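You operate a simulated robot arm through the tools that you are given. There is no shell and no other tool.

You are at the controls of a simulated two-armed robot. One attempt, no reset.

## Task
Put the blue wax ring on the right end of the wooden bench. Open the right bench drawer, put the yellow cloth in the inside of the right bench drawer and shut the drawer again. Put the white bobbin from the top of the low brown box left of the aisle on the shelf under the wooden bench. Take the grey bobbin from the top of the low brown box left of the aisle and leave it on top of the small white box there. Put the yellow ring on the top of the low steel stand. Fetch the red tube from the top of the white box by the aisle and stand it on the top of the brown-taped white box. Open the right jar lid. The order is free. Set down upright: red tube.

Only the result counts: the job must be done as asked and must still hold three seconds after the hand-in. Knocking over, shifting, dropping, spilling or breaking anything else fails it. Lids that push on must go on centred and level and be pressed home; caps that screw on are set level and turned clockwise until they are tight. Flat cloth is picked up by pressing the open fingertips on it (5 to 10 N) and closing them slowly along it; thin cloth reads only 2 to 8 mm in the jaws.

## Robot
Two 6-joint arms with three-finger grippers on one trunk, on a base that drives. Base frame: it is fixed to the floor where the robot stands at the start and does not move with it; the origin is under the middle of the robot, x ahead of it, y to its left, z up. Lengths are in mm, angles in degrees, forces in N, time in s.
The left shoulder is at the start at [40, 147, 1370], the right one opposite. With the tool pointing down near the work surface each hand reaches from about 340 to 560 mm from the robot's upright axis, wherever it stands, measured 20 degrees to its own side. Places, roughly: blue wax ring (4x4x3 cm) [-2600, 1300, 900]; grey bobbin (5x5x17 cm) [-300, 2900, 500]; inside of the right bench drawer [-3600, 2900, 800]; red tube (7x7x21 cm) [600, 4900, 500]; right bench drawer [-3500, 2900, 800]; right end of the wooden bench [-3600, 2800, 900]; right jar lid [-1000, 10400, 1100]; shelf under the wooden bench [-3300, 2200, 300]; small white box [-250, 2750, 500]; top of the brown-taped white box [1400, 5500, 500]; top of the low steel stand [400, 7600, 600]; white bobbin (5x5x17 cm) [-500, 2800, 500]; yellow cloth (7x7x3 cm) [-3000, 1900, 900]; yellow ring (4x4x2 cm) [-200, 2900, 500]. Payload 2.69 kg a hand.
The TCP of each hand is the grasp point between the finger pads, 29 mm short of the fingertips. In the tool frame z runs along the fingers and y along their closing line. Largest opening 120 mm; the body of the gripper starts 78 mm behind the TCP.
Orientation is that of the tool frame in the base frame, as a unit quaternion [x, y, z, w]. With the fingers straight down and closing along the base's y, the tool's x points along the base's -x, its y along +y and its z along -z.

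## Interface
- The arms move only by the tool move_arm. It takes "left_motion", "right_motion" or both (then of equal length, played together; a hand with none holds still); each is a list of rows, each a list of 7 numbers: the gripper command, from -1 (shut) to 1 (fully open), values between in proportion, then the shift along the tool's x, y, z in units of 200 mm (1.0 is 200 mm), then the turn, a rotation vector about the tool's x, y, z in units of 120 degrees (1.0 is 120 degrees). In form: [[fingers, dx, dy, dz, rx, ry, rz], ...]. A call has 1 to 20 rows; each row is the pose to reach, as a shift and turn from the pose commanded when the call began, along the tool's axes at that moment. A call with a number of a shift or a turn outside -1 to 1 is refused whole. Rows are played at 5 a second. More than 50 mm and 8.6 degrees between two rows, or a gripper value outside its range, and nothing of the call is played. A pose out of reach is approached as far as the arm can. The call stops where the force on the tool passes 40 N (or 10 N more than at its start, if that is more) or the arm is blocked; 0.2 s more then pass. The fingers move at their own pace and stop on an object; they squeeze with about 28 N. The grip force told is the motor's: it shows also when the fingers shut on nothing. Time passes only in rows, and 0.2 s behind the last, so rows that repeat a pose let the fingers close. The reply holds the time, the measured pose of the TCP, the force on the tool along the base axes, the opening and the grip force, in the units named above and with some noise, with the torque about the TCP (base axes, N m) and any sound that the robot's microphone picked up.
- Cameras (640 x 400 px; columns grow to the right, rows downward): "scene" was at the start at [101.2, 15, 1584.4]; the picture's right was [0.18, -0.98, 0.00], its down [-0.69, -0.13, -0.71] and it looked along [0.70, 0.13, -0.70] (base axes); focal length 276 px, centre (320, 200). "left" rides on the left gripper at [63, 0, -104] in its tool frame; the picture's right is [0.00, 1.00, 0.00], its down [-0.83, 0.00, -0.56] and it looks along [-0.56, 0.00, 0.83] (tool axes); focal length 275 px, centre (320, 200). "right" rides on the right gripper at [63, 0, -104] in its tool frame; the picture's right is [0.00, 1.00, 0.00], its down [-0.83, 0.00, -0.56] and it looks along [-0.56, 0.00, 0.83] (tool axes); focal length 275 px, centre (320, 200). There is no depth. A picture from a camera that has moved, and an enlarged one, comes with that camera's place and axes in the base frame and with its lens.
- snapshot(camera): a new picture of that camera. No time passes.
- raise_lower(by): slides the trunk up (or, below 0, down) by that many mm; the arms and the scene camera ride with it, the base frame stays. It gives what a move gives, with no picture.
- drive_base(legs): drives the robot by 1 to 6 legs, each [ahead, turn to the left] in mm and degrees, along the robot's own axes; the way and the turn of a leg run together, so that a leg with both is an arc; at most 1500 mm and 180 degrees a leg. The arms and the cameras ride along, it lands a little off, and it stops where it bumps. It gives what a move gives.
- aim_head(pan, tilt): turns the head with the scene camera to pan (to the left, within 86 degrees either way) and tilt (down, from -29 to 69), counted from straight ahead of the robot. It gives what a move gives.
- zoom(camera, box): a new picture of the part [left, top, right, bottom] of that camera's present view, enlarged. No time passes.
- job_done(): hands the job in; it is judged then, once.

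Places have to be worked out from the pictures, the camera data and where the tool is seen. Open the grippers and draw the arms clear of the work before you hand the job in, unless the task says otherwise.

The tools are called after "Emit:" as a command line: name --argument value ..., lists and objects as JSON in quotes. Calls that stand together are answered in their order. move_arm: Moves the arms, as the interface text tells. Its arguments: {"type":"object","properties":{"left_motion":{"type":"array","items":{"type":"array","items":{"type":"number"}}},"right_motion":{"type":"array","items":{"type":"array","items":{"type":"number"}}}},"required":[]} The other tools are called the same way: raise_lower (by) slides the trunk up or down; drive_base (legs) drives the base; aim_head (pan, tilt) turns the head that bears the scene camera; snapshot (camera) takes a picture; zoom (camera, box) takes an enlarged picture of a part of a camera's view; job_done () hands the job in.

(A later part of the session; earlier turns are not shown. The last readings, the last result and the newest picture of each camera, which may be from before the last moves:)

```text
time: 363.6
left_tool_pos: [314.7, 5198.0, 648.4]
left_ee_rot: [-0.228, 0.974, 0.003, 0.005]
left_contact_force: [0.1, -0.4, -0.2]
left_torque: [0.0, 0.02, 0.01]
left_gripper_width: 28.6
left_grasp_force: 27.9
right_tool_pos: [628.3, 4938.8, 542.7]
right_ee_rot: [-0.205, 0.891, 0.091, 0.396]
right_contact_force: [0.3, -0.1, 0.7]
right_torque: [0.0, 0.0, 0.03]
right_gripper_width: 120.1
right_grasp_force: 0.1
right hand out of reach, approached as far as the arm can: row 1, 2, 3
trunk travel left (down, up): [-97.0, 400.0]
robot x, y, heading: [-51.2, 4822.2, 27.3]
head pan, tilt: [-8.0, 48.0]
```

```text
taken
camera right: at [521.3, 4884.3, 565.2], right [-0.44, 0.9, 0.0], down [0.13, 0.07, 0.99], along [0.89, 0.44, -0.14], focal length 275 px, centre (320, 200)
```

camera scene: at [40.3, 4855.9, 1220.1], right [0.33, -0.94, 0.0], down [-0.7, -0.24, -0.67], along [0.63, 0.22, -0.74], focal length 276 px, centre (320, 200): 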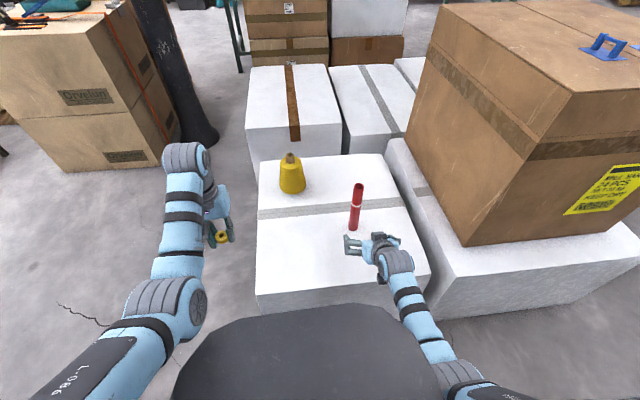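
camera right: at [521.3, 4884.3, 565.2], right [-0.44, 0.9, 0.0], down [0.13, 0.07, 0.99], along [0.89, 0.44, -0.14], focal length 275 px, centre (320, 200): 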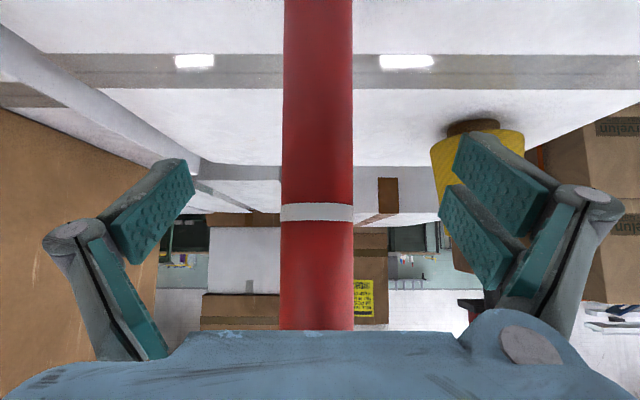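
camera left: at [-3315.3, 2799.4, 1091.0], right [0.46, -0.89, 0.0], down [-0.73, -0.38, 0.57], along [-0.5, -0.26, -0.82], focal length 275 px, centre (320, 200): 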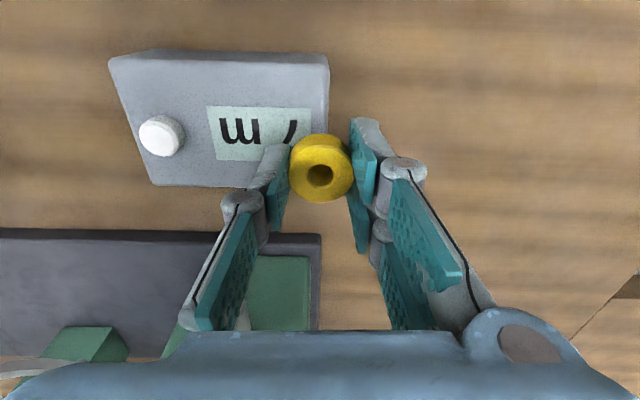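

The tube is now within the pads (≈13 mm ahead of the TCP, centred). I close the fingers.

Emit:
move_arm --right_motion '[[0.3, 0, 0, 0, 0, 0, 0], [-0.2, 0, 0, 0, 0, 0, 0], [-1, 0, 0, 0, 0, 0, 0], [-1, 0, 0, 0, 0, 0, 0], [-1, 0, 0, 0, 0, 0, 0]]'

Emit:
snapshot --camera "right"

```text
time: 364.8
left_tool_pos: [314.8, 5197.1, 648.1]
left_ee_rot: [-0.227, 0.974, 0.002, 0.005]
left_contact_force: [0.8, -0.7, -1.0]
left_torque: [0.04, -0.02, -0.01]
left_gripper_width: 28.4
left_grasp_force: 28.7
right_tool_pos: [628.1, 4938.0, 542.4]
right_ee_rot: [-0.205, 0.89, 0.092, 0.398]
right_contact_force: [-0.1, 0.1, 0.7]
right_torque: [0.12, -0.03, 0.02]
right_gripper_width: 31.3
right_grasp_force: 28.1
trunk travel left (down, up): [-97.0, 400.0]
robot x, y, heading: [-53.6, 4818.4, 27.1]
head pan, tilt: [-8.0, 48.0]
```

```text
taken
camera right: at [521.3, 4884.3, 565.2], right [-0.44, 0.9, 0.0], down [0.13, 0.07, 0.99], along [0.89, 0.44, -0.14], focal length 275 px, centre (320, 200)
```

right: 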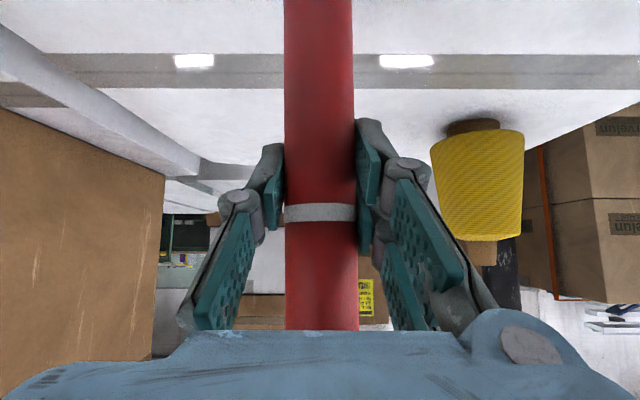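

Red tube gripped (31 mm). I lift it, back off, and drive round the north-west corner of the boxes to a diagonal standoff facing the brown-taped box (heading ≈ -19.5°).

Emit:
raise_lower --by 200

Emit:
drive_base --legs '[[-300, 0], [0, 43.8], [1459, 0], [0, -90.5]]'

Emit:
aim_head --pan -5 --tilt 38

Emit:
snapshot --camera "scene"

```text
time: 367.0
left_tool_pos: [315.1, 5197.5, 848.8]
left_ee_rot: [-0.227, 0.974, 0.003, 0.004]
left_contact_force: [-0.2, -1.1, 1.0]
left_torque: [-0.02, 0.02, 0.01]
left_gripper_width: 28.5
left_grasp_force: 28.5
right_tool_pos: [629.2, 4936.7, 742.9]
right_ee_rot: [-0.206, 0.89, 0.092, 0.396]
right_contact_force: [-0.7, 0.7, -1.0]
right_torque: [-0.03, 0.01, -0.01]
right_gripper_width: 30.7
right_grasp_force: 27.6
trunk travel left (down, up): [-297.0, 200.0]
robot x, y, heading: [-55.3, 4819.0, 26.9]
head pan, tilt: [-8.0, 48.0]
```

```text
time: 381.8
left_tool_pos: [712.1, 6047.1, 848.9]
left_ee_rot: [0.186, 0.983, 0.0, 0.006]
left_contact_force: [1.2, 0.2, 0.5]
left_torque: [0.01, 0.02, -0.04]
left_gripper_width: 28.4
left_grasp_force: 28.1
right_tool_pos: [729.9, 5640.2, 742.4]
right_ee_rot: [0.173, 0.897, -0.077, 0.399]
right_contact_force: [-0.8, 0.3, 0.4]
right_torque: [-0.01, 0.0, -0.03]
right_gripper_width: 30.8
right_grasp_force: 28.2
trunk travel left (down, up): [-297.0, 200.0]
robot x, y, heading: [183.1, 6066.6, -20.3]
head pan, tilt: [-8.0, 48.0]
```

```text
time: 382.5
left_tool_pos: [713.3, 6047.0, 847.9]
left_ee_rot: [0.187, 0.982, -0.001, 0.005]
left_contact_force: [-0.2, 0.4, -1.1]
left_torque: [0.01, 0.04, 0.01]
left_gripper_width: 28.4
left_grasp_force: 27.5
right_tool_pos: [730.1, 5640.6, 742.5]
right_ee_rot: [0.173, 0.898, -0.076, 0.398]
right_contact_force: [-0.4, -0.2, -0.1]
right_torque: [0.0, -0.03, 0.0]
right_gripper_width: 30.8
right_grasp_force: 28.4
trunk travel left (down, up): [-297.0, 200.0]
robot x, y, heading: [185.3, 6065.6, -20.5]
head pan, tilt: [-5.0, 38.0]
```

```text
taken
camera scene: at [282.4, 6022.1, 1394.1], right [-0.43, -0.9, 0.0], down [-0.56, 0.27, -0.79], along [0.71, -0.34, -0.62], focal length 276 px, centre (320, 200)
```

scene: 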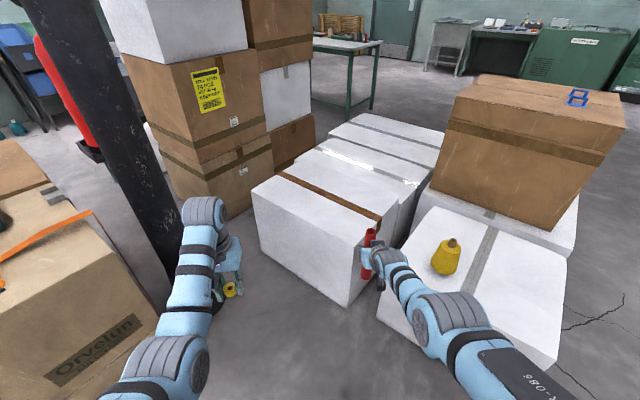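

The brown-taped box's near corner is ≈(975,5546), top z≈508. I drive 395 mm ahead, bringing the tube over ≈(1116,5511), about 100 mm inside the edges.

Emit:
drive_base --legs '[[395, 0]]'

Emit:
aim_head --pan -10 --tilt 50

Emit:
snapshot --camera "scene"

Emit:
snapshot --camera "right"

```text
time: 385.0
left_tool_pos: [1084.0, 5917.0, 848.8]
left_ee_rot: [0.18, 0.984, 0.0, 0.005]
left_contact_force: [0.4, 0.0, -0.4]
left_torque: [0.03, -0.03, 0.0]
left_gripper_width: 28.7
left_grasp_force: 28.1
right_tool_pos: [1106.1, 5510.2, 742.6]
right_ee_rot: [0.167, 0.898, -0.074, 0.4]
right_contact_force: [-0.4, -0.4, -0.3]
right_torque: [0.0, 0.01, -0.02]
right_gripper_width: 31.1
right_grasp_force: 28.3
trunk travel left (down, up): [-297.0, 200.0]
robot x, y, heading: [558.1, 5930.6, -19.6]
head pan, tilt: [-5.0, 38.0]
```

```text
time: 385.7
left_tool_pos: [1086.1, 5915.9, 848.1]
left_ee_rot: [0.179, 0.984, -0.001, 0.005]
left_contact_force: [0.1, -0.2, 0.9]
left_torque: [-0.01, 0.0, -0.01]
left_gripper_width: 28.2
left_grasp_force: 28.1
right_tool_pos: [1108.0, 5510.9, 742.3]
right_ee_rot: [0.168, 0.898, -0.075, 0.399]
right_contact_force: [0.8, 0.5, -0.1]
right_torque: [0.02, -0.01, 0.0]
right_gripper_width: 30.7
right_grasp_force: 27.4
trunk travel left (down, up): [-297.0, 200.0]
robot x, y, heading: [555.1, 5926.5, -19.7]
head pan, tilt: [-10.0, 50.0]
```

```text
taken
camera scene: at [644.9, 5884.1, 1377.0], right [-0.5, -0.87, 0.0], down [-0.66, 0.38, -0.64], along [0.56, -0.32, -0.77], focal length 276 px, centre (320, 200)
```

scene: 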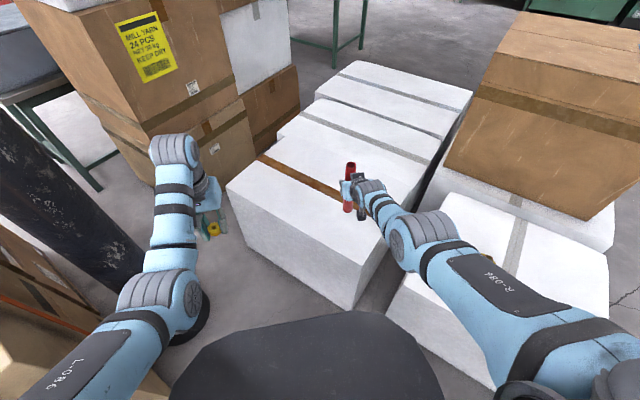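

```text
taken
camera right: at [996.6, 5552.0, 765.1], right [0.36, 0.93, 0.0], down [0.14, -0.05, 0.99], along [0.92, -0.35, -0.14], focal length 275 px, centre (320, 200)
```

right: 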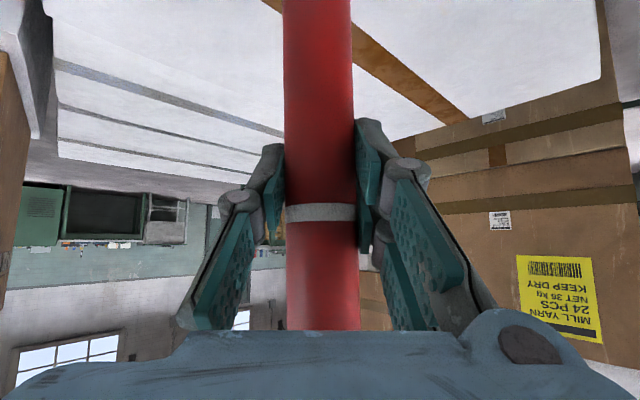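

Tube is over the box ≈100 mm from both edges. I lower the trunk 80 mm, then feel down with the arm.

Emit:
raise_lower --by -80

Emit:
zoom --camera "scene" --box '[240, 80, 440, 205]'

Emit:
snapshot --camera "left"

```text
time: 386.9
left_tool_pos: [1084.1, 5915.6, 768.9]
left_ee_rot: [0.18, 0.984, -0.001, 0.006]
left_contact_force: [0.4, 0.4, -0.5]
left_torque: [0.0, -0.01, 0.03]
left_gripper_width: 28.5
left_grasp_force: 27.7
right_tool_pos: [1107.5, 5508.8, 662.6]
right_ee_rot: [0.167, 0.899, -0.074, 0.398]
right_contact_force: [-0.2, 0.7, -0.3]
right_torque: [-0.01, -0.03, -0.05]
right_gripper_width: 31.2
right_grasp_force: 28.0
trunk travel left (down, up): [-217.0, 280.0]
robot x, y, heading: [556.0, 5927.8, -20.2]
head pan, tilt: [-10.0, 50.0]
```

```text
3.20 times, centred on (340, 142) of scene
camera zoom: at [644.4, 5884.3, 1297.8], right [-0.5, -0.87, 0.0], down [-0.66, 0.38, -0.64], along [0.56, -0.32, -0.77], focal length 884 px, centre (256, 384)
```

zoom: 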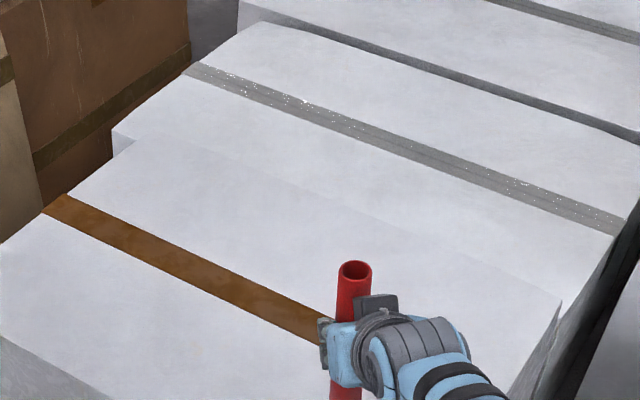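

```text
taken
camera left: at [1025.5, 5939.0, 874.0], right [0.36, 0.93, 0.0], down [0.77, -0.3, 0.56], along [0.53, -0.2, -0.83], focal length 275 px, centre (320, 200)
```

left: 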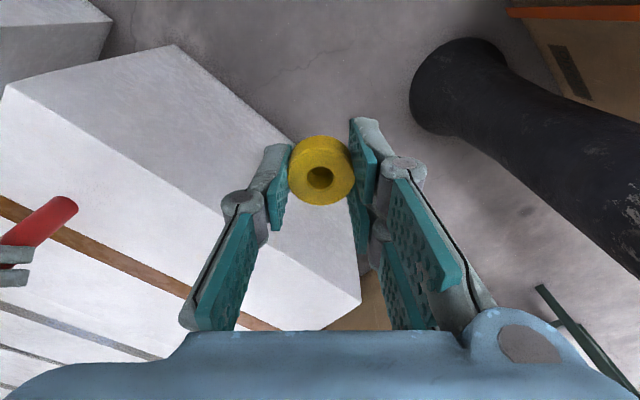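

Left camera confirms the box corner at ≈(958,5543): the tube stands ≈107/126 mm inside. Descending 14 mm, then in fine steps.

Emit:
move_arm --right_motion '[[-1, 0.019, 0, 0.016, 0, 0, 0], [-1, 0.038, 0, 0.033, 0, 0, 0], [-1, 0.053, 0, 0.046, 0, 0, 0], [-1, 0.053, 0, 0.046, 0, 0, 0]]'

Emit:
move_arm --right_motion '[[-1, 0.011, 0, 0.01, 0, 0, 0], [-1, 0.011, 0, 0.01, 0, 0, 0]]'

Emit:
move_arm --right_motion '[[-1, 0.011, 0, 0.01, 0, 0, 0], [-1, 0.011, 0, 0.01, 0, 0, 0]]'

```text
time: 387.9
left_tool_pos: [1085.4, 5916.5, 769.9]
left_ee_rot: [0.179, 0.984, 0.0, 0.006]
left_contact_force: [0.1, -0.3, 0.7]
left_torque: [-0.01, 0.02, -0.04]
left_gripper_width: 28.4
left_grasp_force: 27.9
right_tool_pos: [1102.3, 5514.5, 652.0]
right_ee_rot: [0.167, 0.898, -0.074, 0.399]
right_contact_force: [0.3, 0.9, -0.2]
right_torque: [0.0, 0.01, 0.01]
right_gripper_width: 31.1
right_grasp_force: 28.1
right hand out of reach, approached as far as the arm can: row 2, 3, 4
trunk travel left (down, up): [-217.0, 280.0]
robot x, y, heading: [562.0, 5929.2, -19.7]
head pan, tilt: [-10.0, 50.0]
```

```text
time: 388.5
left_tool_pos: [1085.3, 5916.2, 769.8]
left_ee_rot: [0.18, 0.984, 0.0, 0.005]
left_contact_force: [0.1, 0.1, 0.4]
left_torque: [-0.03, 0.01, 0.01]
left_gripper_width: 28.4
left_grasp_force: 28.0
right_tool_pos: [1101.5, 5512.7, 650.8]
right_ee_rot: [0.166, 0.899, -0.074, 0.399]
right_contact_force: [-0.7, -0.2, -0.5]
right_torque: [-0.03, -0.01, 0.0]
right_gripper_width: 31.1
right_grasp_force: 28.6
trunk travel left (down, up): [-217.0, 280.0]
robot x, y, heading: [553.8, 5934.6, -19.8]
head pan, tilt: [-10.0, 50.0]
```

```text
time: 389.1
left_tool_pos: [1085.6, 5916.2, 769.6]
left_ee_rot: [0.18, 0.984, 0.0, 0.005]
left_contact_force: [0.7, 0.1, 0.8]
left_torque: [-0.01, -0.02, -0.03]
left_gripper_width: 28.7
left_grasp_force: 28.0
right_tool_pos: [1100.3, 5515.3, 647.4]
right_ee_rot: [0.166, 0.899, -0.074, 0.399]
right_contact_force: [0.3, 0.3, -0.3]
right_torque: [-0.01, -0.04, 0.01]
right_gripper_width: 31.2
right_grasp_force: 27.8
trunk travel left (down, up): [-217.0, 280.0]
robot x, y, heading: [559.4, 5927.2, -19.9]
head pan, tilt: [-10.0, 50.0]
```

The arm is at its reach limit, so I use the trunk for the last millimetres.

Emit:
raise_lower --by -5

Emit:
raise_lower --by -3

Emit:
raise_lower --by -3

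```text
time: 389.6
left_tool_pos: [1084.8, 5917.6, 764.1]
left_ee_rot: [0.179, 0.984, 0.0, 0.006]
left_contact_force: [0.0, -1.6, 0.4]
left_torque: [0.0, 0.02, -0.04]
left_gripper_width: 28.5
left_grasp_force: 27.7
right_tool_pos: [1099.6, 5516.0, 643.4]
right_ee_rot: [0.167, 0.898, -0.074, 0.399]
right_contact_force: [0.5, 0.0, 0.2]
right_torque: [-0.01, 0.03, 0.04]
right_gripper_width: 31.2
right_grasp_force: 28.1
trunk travel left (down, up): [-212.0, 285.0]
robot x, y, heading: [559.1, 5925.9, -19.7]
head pan, tilt: [-10.0, 50.0]
```

```text
time: 390.1
left_tool_pos: [1084.6, 5916.7, 760.7]
left_ee_rot: [0.18, 0.984, 0.0, 0.005]
left_contact_force: [0.1, 0.1, 0.2]
left_torque: [0.01, 0.03, 0.0]
left_gripper_width: 28.6
left_grasp_force: 28.2
right_tool_pos: [1099.1, 5515.9, 639.9]
right_ee_rot: [0.168, 0.899, -0.075, 0.398]
right_contact_force: [0.9, -0.5, -0.7]
right_torque: [0.0, 0.01, 0.01]
right_gripper_width: 30.9
right_grasp_force: 27.6
trunk travel left (down, up): [-209.0, 288.0]
robot x, y, heading: [557.9, 5931.1, -19.7]
head pan, tilt: [-10.0, 50.0]
```

```text
time: 390.7
left_tool_pos: [1085.2, 5916.2, 758.8]
left_ee_rot: [0.179, 0.984, 0.0, 0.005]
left_contact_force: [-0.7, -0.7, -0.1]
left_torque: [0.04, -0.02, -0.04]
left_gripper_width: 28.4
left_grasp_force: 27.9
right_tool_pos: [1099.8, 5516.3, 637.1]
right_ee_rot: [0.167, 0.898, -0.074, 0.4]
right_contact_force: [-0.2, -0.3, 0.2]
right_torque: [-0.01, -0.01, -0.01]
right_gripper_width: 30.6
right_grasp_force: 27.6
trunk travel left (down, up): [-206.0, 291.0]
robot x, y, heading: [556.5, 5928.0, -20.0]
head pan, tilt: [-10.0, 50.0]
```

Emit:
raise_lower --by -4

Emit:
raise_lower --by -4

Emit:
snapshot --camera "left"

```text
time: 391.2
left_tool_pos: [1085.6, 5917.2, 755.1]
left_ee_rot: [0.179, 0.984, 0.0, 0.006]
left_contact_force: [-0.2, -0.2, -0.6]
left_torque: [-0.02, -0.01, -0.02]
left_gripper_width: 28.3
left_grasp_force: 27.5
right_tool_pos: [1100.4, 5515.9, 634.0]
right_ee_rot: [0.168, 0.899, -0.074, 0.398]
right_contact_force: [-0.6, 1.3, 0.2]
right_torque: [-0.02, 0.01, 0.02]
right_gripper_width: 30.9
right_grasp_force: 27.9
trunk travel left (down, up): [-202.0, 295.0]
robot x, y, heading: [559.8, 5929.4, -19.7]
head pan, tilt: [-10.0, 50.0]
```

```text
time: 391.7
left_tool_pos: [1085.2, 5916.0, 750.8]
left_ee_rot: [0.18, 0.984, 0.0, 0.006]
left_contact_force: [-0.4, 0.3, 0.1]
left_torque: [-0.04, 0.02, -0.01]
left_gripper_width: 28.5
left_grasp_force: 28.1
right_tool_pos: [1099.2, 5515.6, 630.3]
right_ee_rot: [0.168, 0.898, -0.075, 0.399]
right_contact_force: [0.2, -0.3, -0.5]
right_torque: [-0.01, -0.01, -0.01]
right_gripper_width: 30.8
right_grasp_force: 28.2
trunk travel left (down, up): [-198.0, 299.0]
robot x, y, heading: [558.8, 5929.8, -20.0]
head pan, tilt: [-10.0, 50.0]
```

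```text
taken
camera left: at [1025.6, 5939.0, 854.9], right [0.36, 0.93, 0.0], down [0.77, -0.3, 0.56], along [0.53, -0.2, -0.83], focal length 275 px, centre (320, 200)
```

left: 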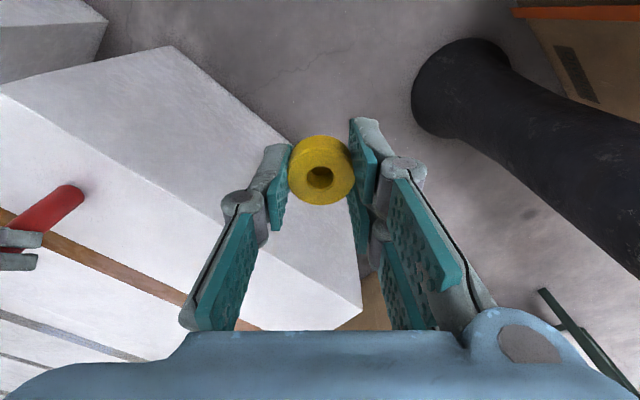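

The tube's lower end is still just above the surface. I keep lowering in 4 mm steps.

Emit:
raise_lower --by -4

Emit:
raise_lower --by -4

Emit:
raise_lower --by -3

```text
time: 392.3
left_tool_pos: [1085.7, 5917.1, 746.7]
left_ee_rot: [0.179, 0.984, 0.0, 0.005]
left_contact_force: [-0.8, 0.7, -0.6]
left_torque: [0.02, 0.0, -0.02]
left_gripper_width: 28.4
left_grasp_force: 27.9
right_tool_pos: [1100.0, 5516.3, 625.5]
right_ee_rot: [0.167, 0.899, -0.074, 0.399]
right_contact_force: [-0.2, -0.1, 0.2]
right_torque: [0.0, 0.03, -0.03]
right_gripper_width: 31.0
right_grasp_force: 28.1
trunk travel left (down, up): [-194.0, 303.0]
robot x, y, heading: [557.3, 5929.1, -19.9]
head pan, tilt: [-10.0, 50.0]
```

```text
time: 392.8
left_tool_pos: [1085.1, 5917.8, 743.2]
left_ee_rot: [0.18, 0.984, 0.0, 0.006]
left_contact_force: [0.0, 0.3, -0.4]
left_torque: [0.0, -0.01, 0.01]
left_gripper_width: 28.6
left_grasp_force: 28.4
right_tool_pos: [1099.9, 5516.3, 623.2]
right_ee_rot: [0.167, 0.898, -0.076, 0.401]
right_contact_force: [-0.2, -0.3, 5.8]
right_torque: [0.02, -0.14, 0.02]
right_gripper_width: 31.1
right_grasp_force: 28.0
trunk travel left (down, up): [-190.0, 307.0]
robot x, y, heading: [558.5, 5927.8, -19.9]
head pan, tilt: [-10.0, 50.0]
```

```text
time: 393.3
left_tool_pos: [1083.6, 5917.5, 740.1]
left_ee_rot: [0.18, 0.984, 0.0, 0.007]
left_contact_force: [0.5, -0.4, -0.3]
left_torque: [0.03, 0.02, 0.01]
left_gripper_width: 28.6
left_grasp_force: 28.0
right_tool_pos: [1099.5, 5515.8, 622.3]
right_ee_rot: [0.166, 0.897, -0.075, 0.403]
right_contact_force: [0.0, -1.3, 20.4]
right_torque: [0.04, -0.09, -0.02]
right_gripper_width: 30.7
right_grasp_force: 28.0
trunk travel left (down, up): [-187.0, 310.0]
robot x, y, heading: [558.5, 5930.6, -19.7]
head pan, tilt: [-10.0, 50.0]
```

Contact (20 N) at TCP 622, i.e. box top ≈491. I ease up 2 mm and open gently.

Emit:
raise_lower --by 2

Emit:
move_arm --right_motion '[[-0.4, 0, 0, 0, 0, 0, 0], [-0.3, 0, 0, 0, 0, 0, 0], [0, 0, 0, 0, 0, 0, 0], [0.5, 0, 0, 0, 0, 0, 0], [1, 0, 0, 0, 0, 0, 0], [1, 0, 0, 0, 0, 0, 0]]'

Emit:
snapshot --camera "right"

```text
time: 393.8
left_tool_pos: [1085.2, 5917.9, 742.3]
left_ee_rot: [0.179, 0.984, -0.001, 0.005]
left_contact_force: [0.1, -0.5, 0.5]
left_torque: [-0.04, 0.01, -0.01]
left_gripper_width: 28.5
left_grasp_force: 27.8
right_tool_pos: [1099.5, 5516.3, 622.9]
right_ee_rot: [0.167, 0.898, -0.075, 0.401]
right_contact_force: [4.0, -4.1, 15.9]
right_torque: [-0.25, -0.73, -0.12]
right_gripper_width: 31.1
right_grasp_force: 28.2
trunk travel left (down, up): [-189.0, 308.0]
robot x, y, heading: [556.1, 5928.8, -19.9]
head pan, tilt: [-10.0, 50.0]
```

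```text
time: 395.2
left_tool_pos: [1084.5, 5915.9, 741.2]
left_ee_rot: [0.18, 0.984, 0.0, 0.005]
left_contact_force: [0.4, -0.8, -0.9]
left_torque: [-0.02, -0.03, 0.02]
left_gripper_width: 28.5
left_grasp_force: 27.5
right_tool_pos: [1099.9, 5516.4, 621.6]
right_ee_rot: [0.167, 0.899, -0.074, 0.399]
right_contact_force: [-0.2, 0.5, -1.2]
right_torque: [0.01, 0.02, 0.0]
right_gripper_width: 120.1
right_grasp_force: 0.1
trunk travel left (down, up): [-189.0, 308.0]
robot x, y, heading: [557.9, 5933.0, -19.5]
head pan, tilt: [-10.0, 50.0]
```

```text
taken
camera right: at [988.3, 5558.1, 643.1], right [0.36, 0.93, 0.0], down [0.14, -0.05, 0.99], along [0.92, -0.35, -0.14], focal length 275 px, centre (320, 200)
```

right: 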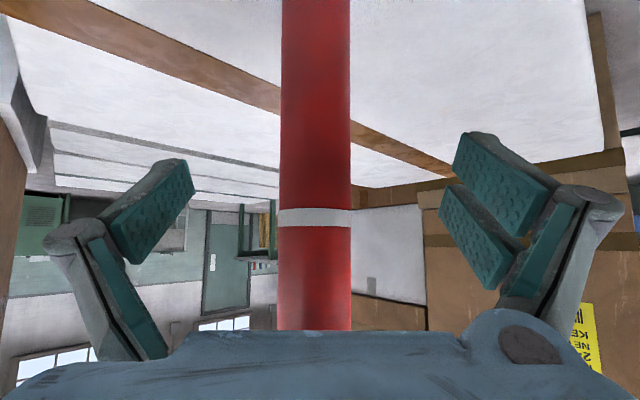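

The tube stands upright between the open fingers. I back straight off.

Emit:
drive_base --legs '[[-300, 0]]'

Emit:
snapshot --camera "scene"

Emit:
aim_head --pan 75 --tilt 20

Emit:
snapshot --camera "scene"

```text
time: 397.3
left_tool_pos: [803.8, 6018.6, 741.8]
left_ee_rot: [0.18, 0.984, 0.0, 0.006]
left_contact_force: [0.5, 0.5, 0.1]
left_torque: [-0.01, -0.02, -0.01]
left_gripper_width: 28.5
left_grasp_force: 28.0
right_tool_pos: [817.6, 5617.8, 619.8]
right_ee_rot: [0.167, 0.899, -0.074, 0.399]
right_contact_force: [0.0, 0.3, -0.1]
right_torque: [-0.02, 0.01, 0.0]
right_gripper_width: 119.9
right_grasp_force: 0.0
trunk travel left (down, up): [-189.0, 308.0]
robot x, y, heading: [275.6, 6035.1, -19.8]
head pan, tilt: [-10.0, 50.0]
```

```text
taken
camera scene: at [362.5, 5986.0, 1269.9], right [-0.5, -0.87, 0.0], down [-0.66, 0.38, -0.64], along [0.56, -0.32, -0.77], focal length 276 px, centre (320, 200)
```

scene: 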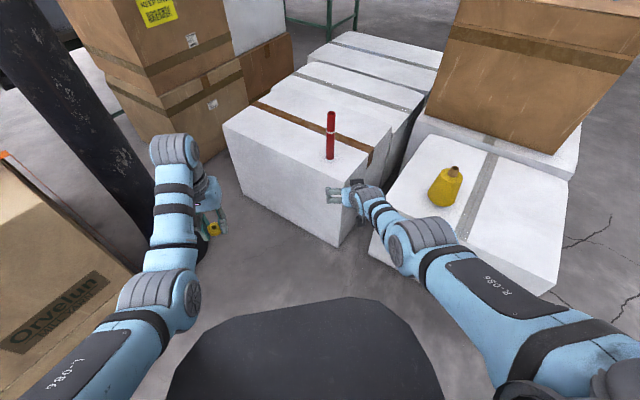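

```text
time: 398.9
left_tool_pos: [803.5, 6019.2, 742.1]
left_ee_rot: [0.181, 0.983, 0.0, 0.005]
left_contact_force: [0.1, -0.4, 1.3]
left_torque: [-0.01, 0.0, 0.02]
left_gripper_width: 28.5
left_grasp_force: 27.5
right_tool_pos: [816.8, 5618.3, 620.3]
right_ee_rot: [0.168, 0.898, -0.075, 0.399]
right_contact_force: [-0.3, -0.4, -0.3]
right_torque: [0.01, -0.01, 0.03]
right_gripper_width: 119.9
right_grasp_force: 0.1
trunk travel left (down, up): [-189.0, 308.0]
robot x, y, heading: [274.3, 6032.2, -19.9]
head pan, tilt: [75.0, 20.0]
```

```text
taken
camera scene: at [349.0, 6100.7, 1315.5], right [0.82, -0.57, 0.0], down [-0.2, -0.28, -0.94], along [0.54, 0.77, -0.34], focal length 276 px, centre (320, 200)
```

scene: 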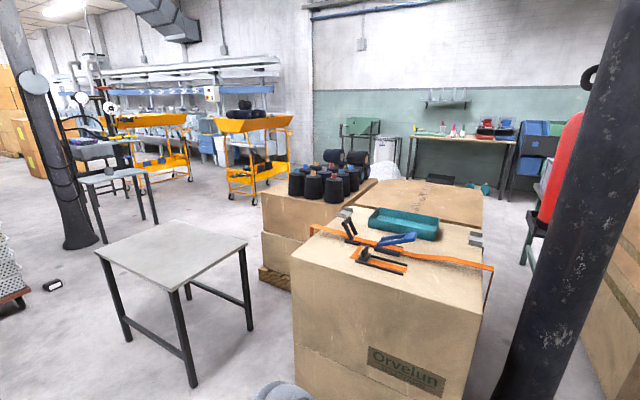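

Red tube stands upright on the brown-taped box. The low steel stand is the small table centred ≈(450,7550), z≈570–600. I bring the right hand back to vertical/high and drive to a standoff on the stand's west side (heading ≈25.6°).

Emit:
move_arm --right_motion '[[0.5, 0.011, 0, -0.12, 0, 0.058, 0], [0, 0.022, 0, -0.24, 0, 0.116, 0], [0, 0.034, 0, -0.37, 0, 0.175, 0], [0, 0.045, 0, -0.49, 0, 0.233, 0], [0, 0.056, 0, -0.61, 0, 0.29, 0], [0, 0.068, 0, -0.74, 0, 0.35, 0], [0, 0.08, 0, -0.86, 0, 0.408, 0], [0, 0.08, 0, -0.86, 0, 0.408, 0]]'

Emit:
drive_base --legs '[[0, 144.8], [1159, 0], [0, -99.3]]'

Emit:
aim_head --pan 5 --tilt 35

Emit:
snapshot --camera "scene"

```text
time: 400.7
left_tool_pos: [802.8, 6016.8, 741.9]
left_ee_rot: [0.18, 0.984, 0.0, 0.005]
left_contact_force: [0.6, 0.4, -0.8]
left_torque: [0.0, -0.01, 0.01]
left_gripper_width: 28.6
left_grasp_force: 27.5
right_tool_pos: [688.7, 5665.9, 724.2]
right_ee_rot: [0.183, 0.983, 0.002, -0.01]
right_contact_force: [-0.2, -0.4, 0.1]
right_torque: [0.02, 0.01, -0.01]
right_gripper_width: 60.2
right_grasp_force: 0.0
trunk travel left (down, up): [-189.0, 308.0]
robot x, y, heading: [276.3, 6028.3, -19.8]
head pan, tilt: [75.0, 20.0]
```

```text
time: 416.9
left_tool_pos: [-9.5, 7364.1, 741.1]
left_ee_rot: [-0.202, 0.979, 0.002, 0.005]
left_contact_force: [-0.5, 0.3, -1.2]
left_torque: [0.0, 0.03, 0.07]
left_gripper_width: 28.5
left_grasp_force: 28.4
right_tool_pos: [153.7, 7032.2, 723.5]
right_ee_rot: [-0.199, 0.98, -0.002, -0.008]
right_contact_force: [0.2, -0.8, 0.3]
right_torque: [0.01, -0.03, 0.03]
right_gripper_width: 60.2
right_grasp_force: 0.1
trunk travel left (down, up): [-189.0, 308.0]
robot x, y, heading: [-397.2, 7005.2, 24.3]
head pan, tilt: [75.0, 20.0]
```

```text
time: 418.3
left_tool_pos: [-10.6, 7364.7, 740.4]
left_ee_rot: [-0.202, 0.979, 0.002, 0.005]
left_contact_force: [-0.7, -0.5, -0.5]
left_torque: [-0.04, 0.02, -0.01]
left_gripper_width: 28.6
left_grasp_force: 27.7
right_tool_pos: [153.5, 7031.8, 722.8]
right_ee_rot: [-0.199, 0.98, -0.002, -0.008]
right_contact_force: [-0.4, -0.2, 0.2]
right_torque: [-0.02, 0.03, 0.03]
right_gripper_width: 59.9
right_grasp_force: 0.1
trunk travel left (down, up): [-189.0, 308.0]
robot x, y, heading: [-393.8, 7011.3, 24.1]
head pan, tilt: [5.0, 35.0]
```

```text
taken
camera scene: at [-301.6, 7058.6, 1291.6], right [0.49, -0.87, 0.0], down [-0.5, -0.28, -0.82], along [0.71, 0.4, -0.57], focal length 276 px, centre (320, 200)
```

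scene: 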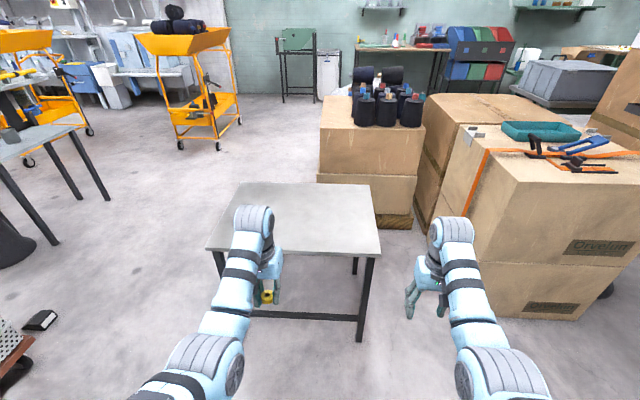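

The stand's near edge is ≈770 mm ahead, top z≈597, clear of items. I turn 3° left and drive 330 mm ahead.

Emit:
drive_base --legs '[[0, 3], [330, 0]]'

Emit:
move_arm --left_motion '[[-1, -0.1, 0, 0, 0, 0, 0], [-1, -0.2, 0, 0, 0, 0, 0], [-1, -0.2, 0, 0, 0, 0, 0]]'

Emit:
snapshot --camera "left"

Emit:
snapshot --camera "scene"

```text
time: 420.9
left_tool_pos: [261.5, 7533.3, 742.2]
left_ee_rot: [-0.226, 0.974, 0.002, 0.005]
left_contact_force: [0.1, 0.0, 0.1]
left_torque: [-0.07, -0.03, -0.01]
left_gripper_width: 28.6
left_grasp_force: 27.9
right_tool_pos: [441.3, 7209.8, 723.7]
right_ee_rot: [-0.223, 0.975, -0.002, -0.008]
right_contact_force: [0.5, 0.0, 0.0]
right_torque: [0.0, 0.01, -0.03]
right_gripper_width: 60.0
right_grasp_force: 0.0
trunk travel left (down, up): [-189.0, 308.0]
robot x, y, heading: [-104.7, 7155.2, 27.1]
head pan, tilt: [5.0, 35.0]
```

```text
time: 421.7
left_tool_pos: [296.9, 7551.4, 742.1]
left_ee_rot: [-0.227, 0.974, 0.003, 0.005]
left_contact_force: [-0.3, 0.2, 0.5]
left_torque: [-0.01, 0.0, 0.02]
left_gripper_width: 28.9
left_grasp_force: 27.9
right_tool_pos: [440.6, 7210.0, 724.0]
right_ee_rot: [-0.224, 0.975, -0.002, -0.009]
right_contact_force: [-0.6, 0.3, -0.2]
right_torque: [0.02, 0.03, 0.04]
right_gripper_width: 60.1
right_grasp_force: 0.0
trunk travel left (down, up): [-189.0, 308.0]
robot x, y, heading: [-111.0, 7157.2, 26.9]
head pan, tilt: [5.0, 35.0]
```

```text
taken
camera left: at [239.9, 7522.1, 847.2], right [-0.44, 0.9, 0.0], down [0.74, 0.36, 0.56], along [0.51, 0.25, -0.83], focal length 275 px, centre (320, 200)
```

left: 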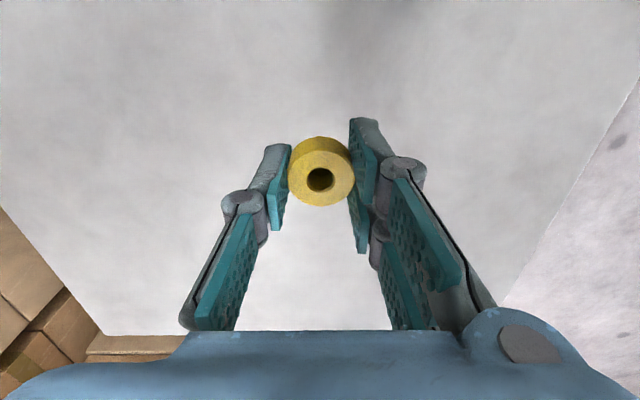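

```text
taken
camera scene: at [-14.1, 7212.5, 1291.6], right [0.53, -0.85, 0.0], down [-0.49, -0.31, -0.82], along [0.69, 0.44, -0.57], focal length 276 px, centre (320, 200)
```

scene: 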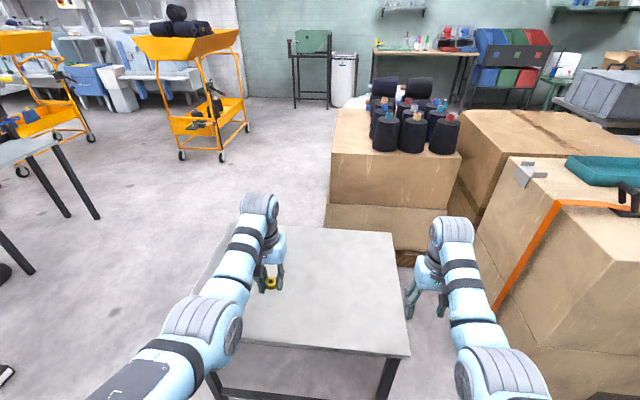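

The ring hangs over the stand. I first raise the right hand (it is close to the stand's corner), then lower the trunk 85 mm.

Emit:
move_arm --right_motion '[[-0.5, 0, -0.05, -0.15, 0, 0, 0], [-1, 0, -0.1, -0.3, 0, 0, 0], [-1, 0, -0.15, -0.45, 0, 0, 0], [-1, 0, -0.15, -0.45, 0, 0, 0]]'

Emit:
raise_lower --by -85

Emit:
snapshot --camera "left"

Emit:
snapshot --camera "scene"

```text
time: 422.7
left_tool_pos: [298.2, 7549.8, 742.4]
left_ee_rot: [-0.227, 0.974, 0.002, 0.005]
left_contact_force: [-0.1, 0.0, 0.1]
left_torque: [-0.02, 0.0, -0.01]
left_gripper_width: 28.7
left_grasp_force: 28.3
right_tool_pos: [478.6, 7196.1, 804.6]
right_ee_rot: [-0.224, 0.974, -0.002, -0.009]
right_contact_force: [-0.4, -0.5, 0.6]
right_torque: [0.01, 0.01, -0.02]
right_gripper_width: 0.0
right_grasp_force: 27.8
right hand out of reach, approached as far as the arm can: row 2, 3, 4
trunk travel left (down, up): [-189.0, 308.0]
robot x, y, heading: [-107.7, 7157.9, 27.1]
head pan, tilt: [5.0, 35.0]
```

```text
time: 423.9
left_tool_pos: [296.9, 7550.2, 656.8]
left_ee_rot: [-0.226, 0.974, 0.001, 0.005]
left_contact_force: [0.6, 0.7, 0.1]
left_torque: [-0.02, 0.03, -0.02]
left_gripper_width: 28.5
left_grasp_force: 27.9
right_tool_pos: [478.5, 7196.0, 719.0]
right_ee_rot: [-0.224, 0.975, -0.002, -0.009]
right_contact_force: [0.4, 0.7, -0.1]
right_torque: [0.01, 0.01, 0.03]
right_gripper_width: 0.1
right_grasp_force: 27.5
trunk travel left (down, up): [-104.0, 393.0]
robot x, y, heading: [-106.7, 7157.0, 27.1]
head pan, tilt: [5.0, 35.0]
```

```text
taken
camera left: at [239.9, 7522.0, 761.2], right [-0.44, 0.9, 0.0], down [0.74, 0.36, 0.56], along [0.51, 0.25, -0.83], focal length 275 px, centre (320, 200)
```

left: 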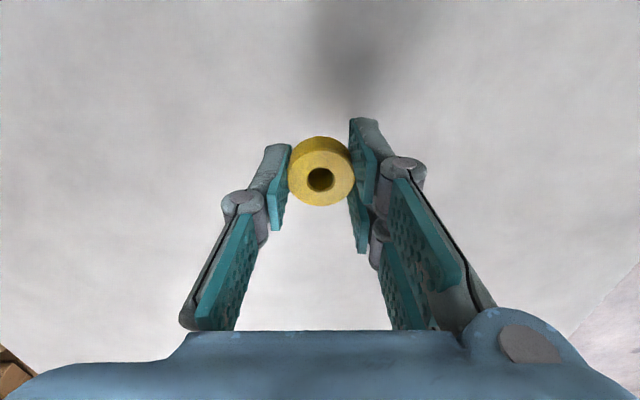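

```text
taken
camera scene: at [-14.0, 7212.5, 1205.6], right [0.53, -0.85, 0.0], down [-0.49, -0.31, -0.82], along [0.69, 0.44, -0.57], focal length 276 px, centre (320, 200)
```

scene: 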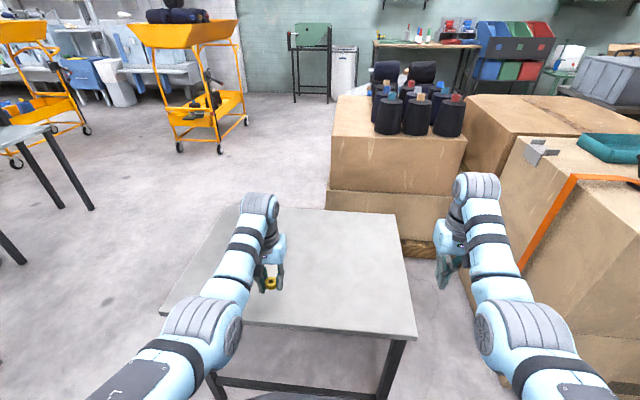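

I lower the ring in small steps until contact.

Emit:
move_arm --left_motion '[[-1, 0, 0, 0.025, 0, 0, 0], [-1, 0, 0, 0.05, 0, 0, 0], [-1, 0, 0, 0.05, 0, 0, 0]]'

Emit:
move_arm --left_motion '[[-1, 0, 0, 0.02, 0, 0, 0], [-1, 0, 0, 0.03, 0, 0, 0], [-1, 0, 0, 0.03, 0, 0, 0]]'

Emit:
move_arm --left_motion '[[-1, 0, 0, 0.02, 0, 0, 0], [-1, 0, 0, 0.02, 0, 0, 0]]'

```text
time: 424.7
left_tool_pos: [298.2, 7549.3, 646.8]
left_ee_rot: [-0.226, 0.974, 0.002, 0.005]
left_contact_force: [0.6, -0.4, -0.2]
left_torque: [0.03, 0.02, 0.0]
left_gripper_width: 28.3
left_grasp_force: 28.2
right_tool_pos: [478.5, 7195.2, 718.6]
right_ee_rot: [-0.224, 0.975, -0.002, -0.01]
right_contact_force: [0.6, -0.1, -0.2]
right_torque: [0.03, 0.01, -0.02]
right_gripper_width: 0.2
right_grasp_force: 28.8
trunk travel left (down, up): [-104.0, 393.0]
robot x, y, heading: [-109.8, 7155.8, 27.1]
head pan, tilt: [5.0, 35.0]
```

```text
time: 425.5
left_tool_pos: [296.8, 7551.2, 640.2]
left_ee_rot: [-0.226, 0.974, 0.001, 0.005]
left_contact_force: [-0.6, 0.2, 0.1]
left_torque: [0.03, 0.0, -0.01]
left_gripper_width: 28.4
left_grasp_force: 27.8
right_tool_pos: [477.3, 7195.2, 719.0]
right_ee_rot: [-0.224, 0.974, -0.002, -0.01]
right_contact_force: [0.4, -0.3, -0.1]
right_torque: [0.02, -0.01, 0.0]
right_gripper_width: 0.2
right_grasp_force: 28.3
trunk travel left (down, up): [-104.0, 393.0]
robot x, y, heading: [-104.7, 7155.9, 27.3]
head pan, tilt: [5.0, 35.0]
```

```text
time: 426.1
left_tool_pos: [296.6, 7550.3, 635.9]
left_ee_rot: [-0.227, 0.974, 0.001, 0.005]
left_contact_force: [-0.6, 0.6, 0.0]
left_torque: [0.0, -0.02, -0.02]
left_gripper_width: 28.4
left_grasp_force: 27.7
right_tool_pos: [478.1, 7195.4, 718.0]
right_ee_rot: [-0.224, 0.974, -0.002, -0.01]
right_contact_force: [-0.4, 0.8, -0.2]
right_torque: [0.01, 0.0, -0.03]
right_gripper_width: 0.0
right_grasp_force: 27.7
trunk travel left (down, up): [-104.0, 393.0]
robot x, y, heading: [-106.8, 7158.8, 27.0]
head pan, tilt: [5.0, 35.0]
```

Emit:
move_arm --left_motion '[[-1, 0, 0, 0.02, 0, 0, 0], [-1, 0, 0, 0.03, 0, 0, 0], [-1, 0, 0, 0.03, 0, 0, 0]]'

Emit:
move_arm --left_motion '[[-1, 0, 0, 0.02, 0, 0, 0], [-1, 0, 0, 0.025, 0, 0, 0], [-1, 0, 0, 0.025, 0, 0, 0]]'

Emit:
snapshot --camera "left"

```text
time: 426.9
left_tool_pos: [297.6, 7549.8, 629.6]
left_ee_rot: [-0.227, 0.974, 0.002, 0.005]
left_contact_force: [-0.3, -0.1, -0.3]
left_torque: [0.02, -0.03, 0.04]
left_gripper_width: 28.4
left_grasp_force: 28.4
right_tool_pos: [478.1, 7195.8, 718.7]
right_ee_rot: [-0.223, 0.975, -0.003, -0.009]
right_contact_force: [-0.7, 0.3, 0.8]
right_torque: [-0.03, 0.03, -0.02]
right_gripper_width: 0.0
right_grasp_force: 28.2
trunk travel left (down, up): [-104.0, 393.0]
robot x, y, heading: [-108.8, 7153.9, 27.3]
head pan, tilt: [5.0, 35.0]
```

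```text
time: 427.7
left_tool_pos: [297.6, 7549.2, 628.1]
left_ee_rot: [-0.226, 0.974, 0.004, 0.009]
left_contact_force: [3.1, 2.4, 22.9]
left_torque: [0.04, 0.35, -0.06]
left_gripper_width: 28.5
left_grasp_force: 27.9
right_tool_pos: [476.7, 7194.4, 720.3]
right_ee_rot: [-0.224, 0.975, -0.002, -0.007]
right_contact_force: [1.3, -0.5, 0.4]
right_torque: [0.02, 0.0, 0.02]
right_gripper_width: 0.0
right_grasp_force: 27.8
trunk travel left (down, up): [-104.0, 393.0]
robot x, y, heading: [-110.1, 7156.7, 27.0]
head pan, tilt: [5.0, 35.0]
```

```text
taken
camera left: at [239.7, 7520.9, 732.8], right [-0.44, 0.9, 0.0], down [0.74, 0.36, 0.57], along [0.51, 0.25, -0.82], focal length 275 px, centre (320, 200)
```

left: 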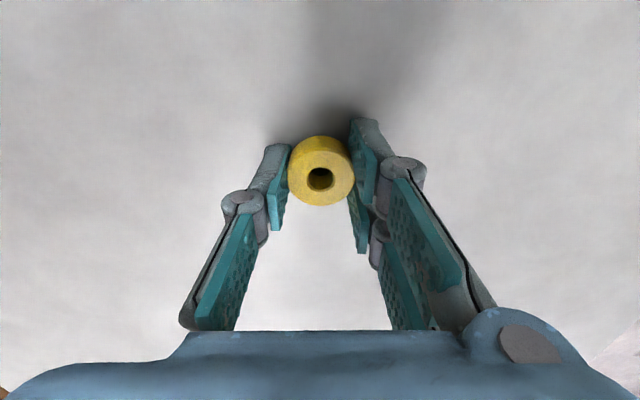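

Contact. I ease up, open slightly while rising, and lift away.

Emit:
move_arm --left_motion '[[-1, 0, 0, -0.018, 0, 0, 0], [-0.45, 0, 0, -0.025, 0, 0, 0], [-0.35, 0, 0, -0.04, 0, 0, 0], [-0.2, 0, 0, -0.07, 0, 0, 0], [0, 0, 0, -0.15, 0, 0, 0], [0, 0, 0, -0.3, 0, 0, 0], [0, 0, 0, -0.45, 0, 0, 0], [0, 0, 0, -0.45, 0, 0, 0]]'

Emit:
snapshot --camera "left"

```text
time: 429.5
left_tool_pos: [296.0, 7549.8, 714.1]
left_ee_rot: [-0.227, 0.974, 0.003, 0.005]
left_contact_force: [-0.9, -0.5, 0.0]
left_torque: [0.02, -0.01, 0.0]
left_gripper_width: 59.9
left_grasp_force: 0.0
right_tool_pos: [477.1, 7195.7, 719.6]
right_ee_rot: [-0.225, 0.974, -0.002, -0.009]
right_contact_force: [-0.2, 0.5, 0.0]
right_torque: [0.0, -0.01, 0.01]
right_gripper_width: 0.1
right_grasp_force: 27.9
trunk travel left (down, up): [-104.0, 393.0]
robot x, y, heading: [-108.8, 7157.3, 27.0]
head pan, tilt: [5.0, 35.0]
```

```text
taken
camera left: at [238.5, 7521.3, 819.5], right [-0.44, 0.9, 0.0], down [0.74, 0.36, 0.56], along [0.51, 0.25, -0.83], focal length 275 px, centre (320, 200)
```

left: 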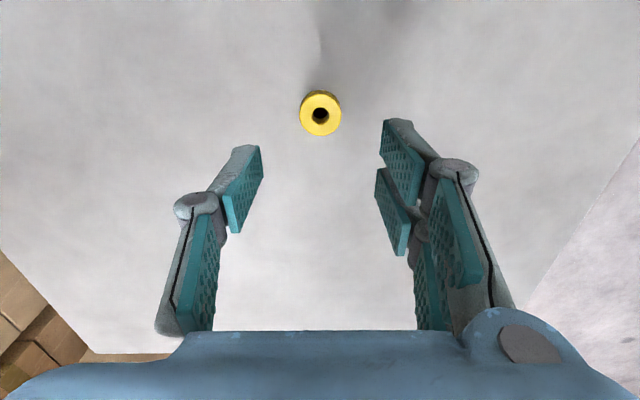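

The yellow ring lies on the steel stand. Now the jar lid near (-1000,10400,1100): I back off, raise the trunk and look that way.

Emit:
drive_base --legs '[[-450, 0], [0, 80]]'

Emit:
raise_lower --by 390

Emit:
aim_head --pan 0 --tilt 12

Emit:
snapshot --camera "scene"

Emit:
zoom --camera "scene" --box '[200, 120, 440, 270]'

```text
time: 435.5
left_tool_pos: [-807.2, 7427.4, 714.5]
left_ee_rot: [0.794, -0.607, -0.004, -0.003]
left_contact_force: [-0.6, 0.3, 0.4]
left_torque: [0.0, 0.02, 0.0]
left_gripper_width: 60.1
left_grasp_force: 0.0
right_tool_pos: [-424.4, 7539.3, 717.9]
right_ee_rot: [0.793, -0.609, 0.008, 0.006]
right_contact_force: [0.2, -0.5, -0.7]
right_torque: [-0.04, 0.04, -0.01]
right_gripper_width: 0.0
right_grasp_force: 28.0
trunk travel left (down, up): [-104.0, 393.0]
robot x, y, heading: [-496.6, 6955.7, 106.3]
head pan, tilt: [5.0, 35.0]
```

```text
time: 439.3
left_tool_pos: [-806.8, 7429.0, 1105.6]
left_ee_rot: [0.795, -0.607, -0.005, -0.003]
left_contact_force: [0.9, 0.4, 0.1]
left_torque: [0.0, 0.03, 0.04]
left_gripper_width: 60.1
left_grasp_force: 0.0
right_tool_pos: [-424.9, 7538.8, 1109.4]
right_ee_rot: [0.792, -0.61, 0.007, 0.006]
right_contact_force: [0.7, -0.2, 0.3]
right_torque: [0.01, 0.01, -0.01]
right_gripper_width: 0.0
right_grasp_force: 28.4
trunk travel left (down, up): [-494.0, 3.0]
robot x, y, heading: [-496.2, 6958.4, 106.0]
head pan, tilt: [5.0, 35.0]
```

```text
time: 440.2
left_tool_pos: [-807.4, 7427.6, 1105.1]
left_ee_rot: [0.794, -0.608, -0.005, -0.003]
left_contact_force: [0.0, 0.4, -0.5]
left_torque: [0.01, 0.01, 0.0]
left_gripper_width: 60.3
left_grasp_force: 0.0
right_tool_pos: [-424.0, 7539.2, 1109.7]
right_ee_rot: [0.792, -0.611, 0.007, 0.007]
right_contact_force: [-0.5, 0.0, 0.6]
right_torque: [-0.01, 0.03, 0.02]
right_gripper_width: 0.0
right_grasp_force: 28.1
trunk travel left (down, up): [-494.0, 3.0]
robot x, y, heading: [-495.7, 6958.1, 106.2]
head pan, tilt: [0.0, 12.0]
```

```text
taken
camera scene: at [-529.2, 7066.8, 1632.4], right [0.96, 0.28, 0.0], down [0.06, -0.2, -0.98], along [-0.27, 0.94, -0.21], focal length 276 px, centre (320, 200)
```

scene: 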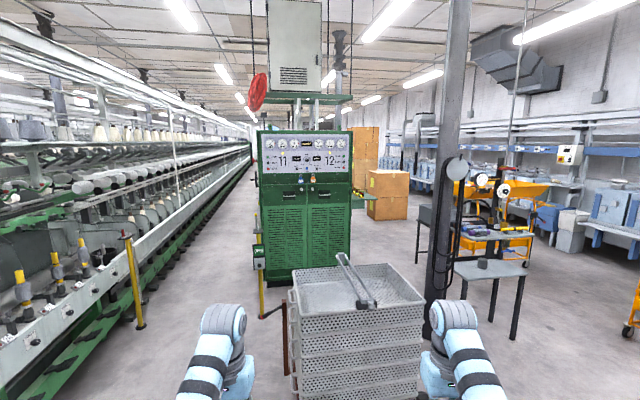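

```text
2.67 times, centred on (320, 195) of scene
camera zoom: at [-529.2, 7066.8, 1632.4], right [0.96, 0.28, 0.0], down [0.06, -0.2, -0.98], along [-0.27, 0.94, -0.21], focal length 736 px, centre (320, 213)
```

zoom: 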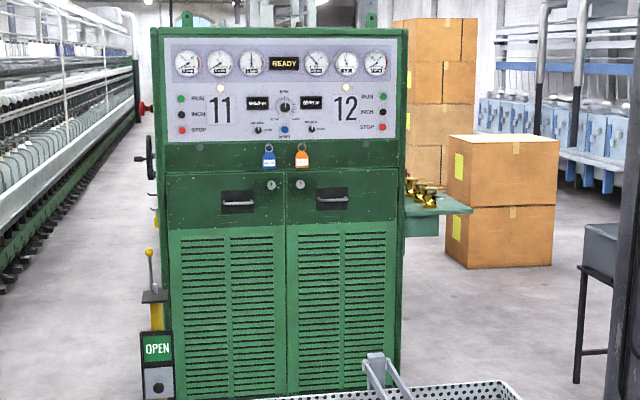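

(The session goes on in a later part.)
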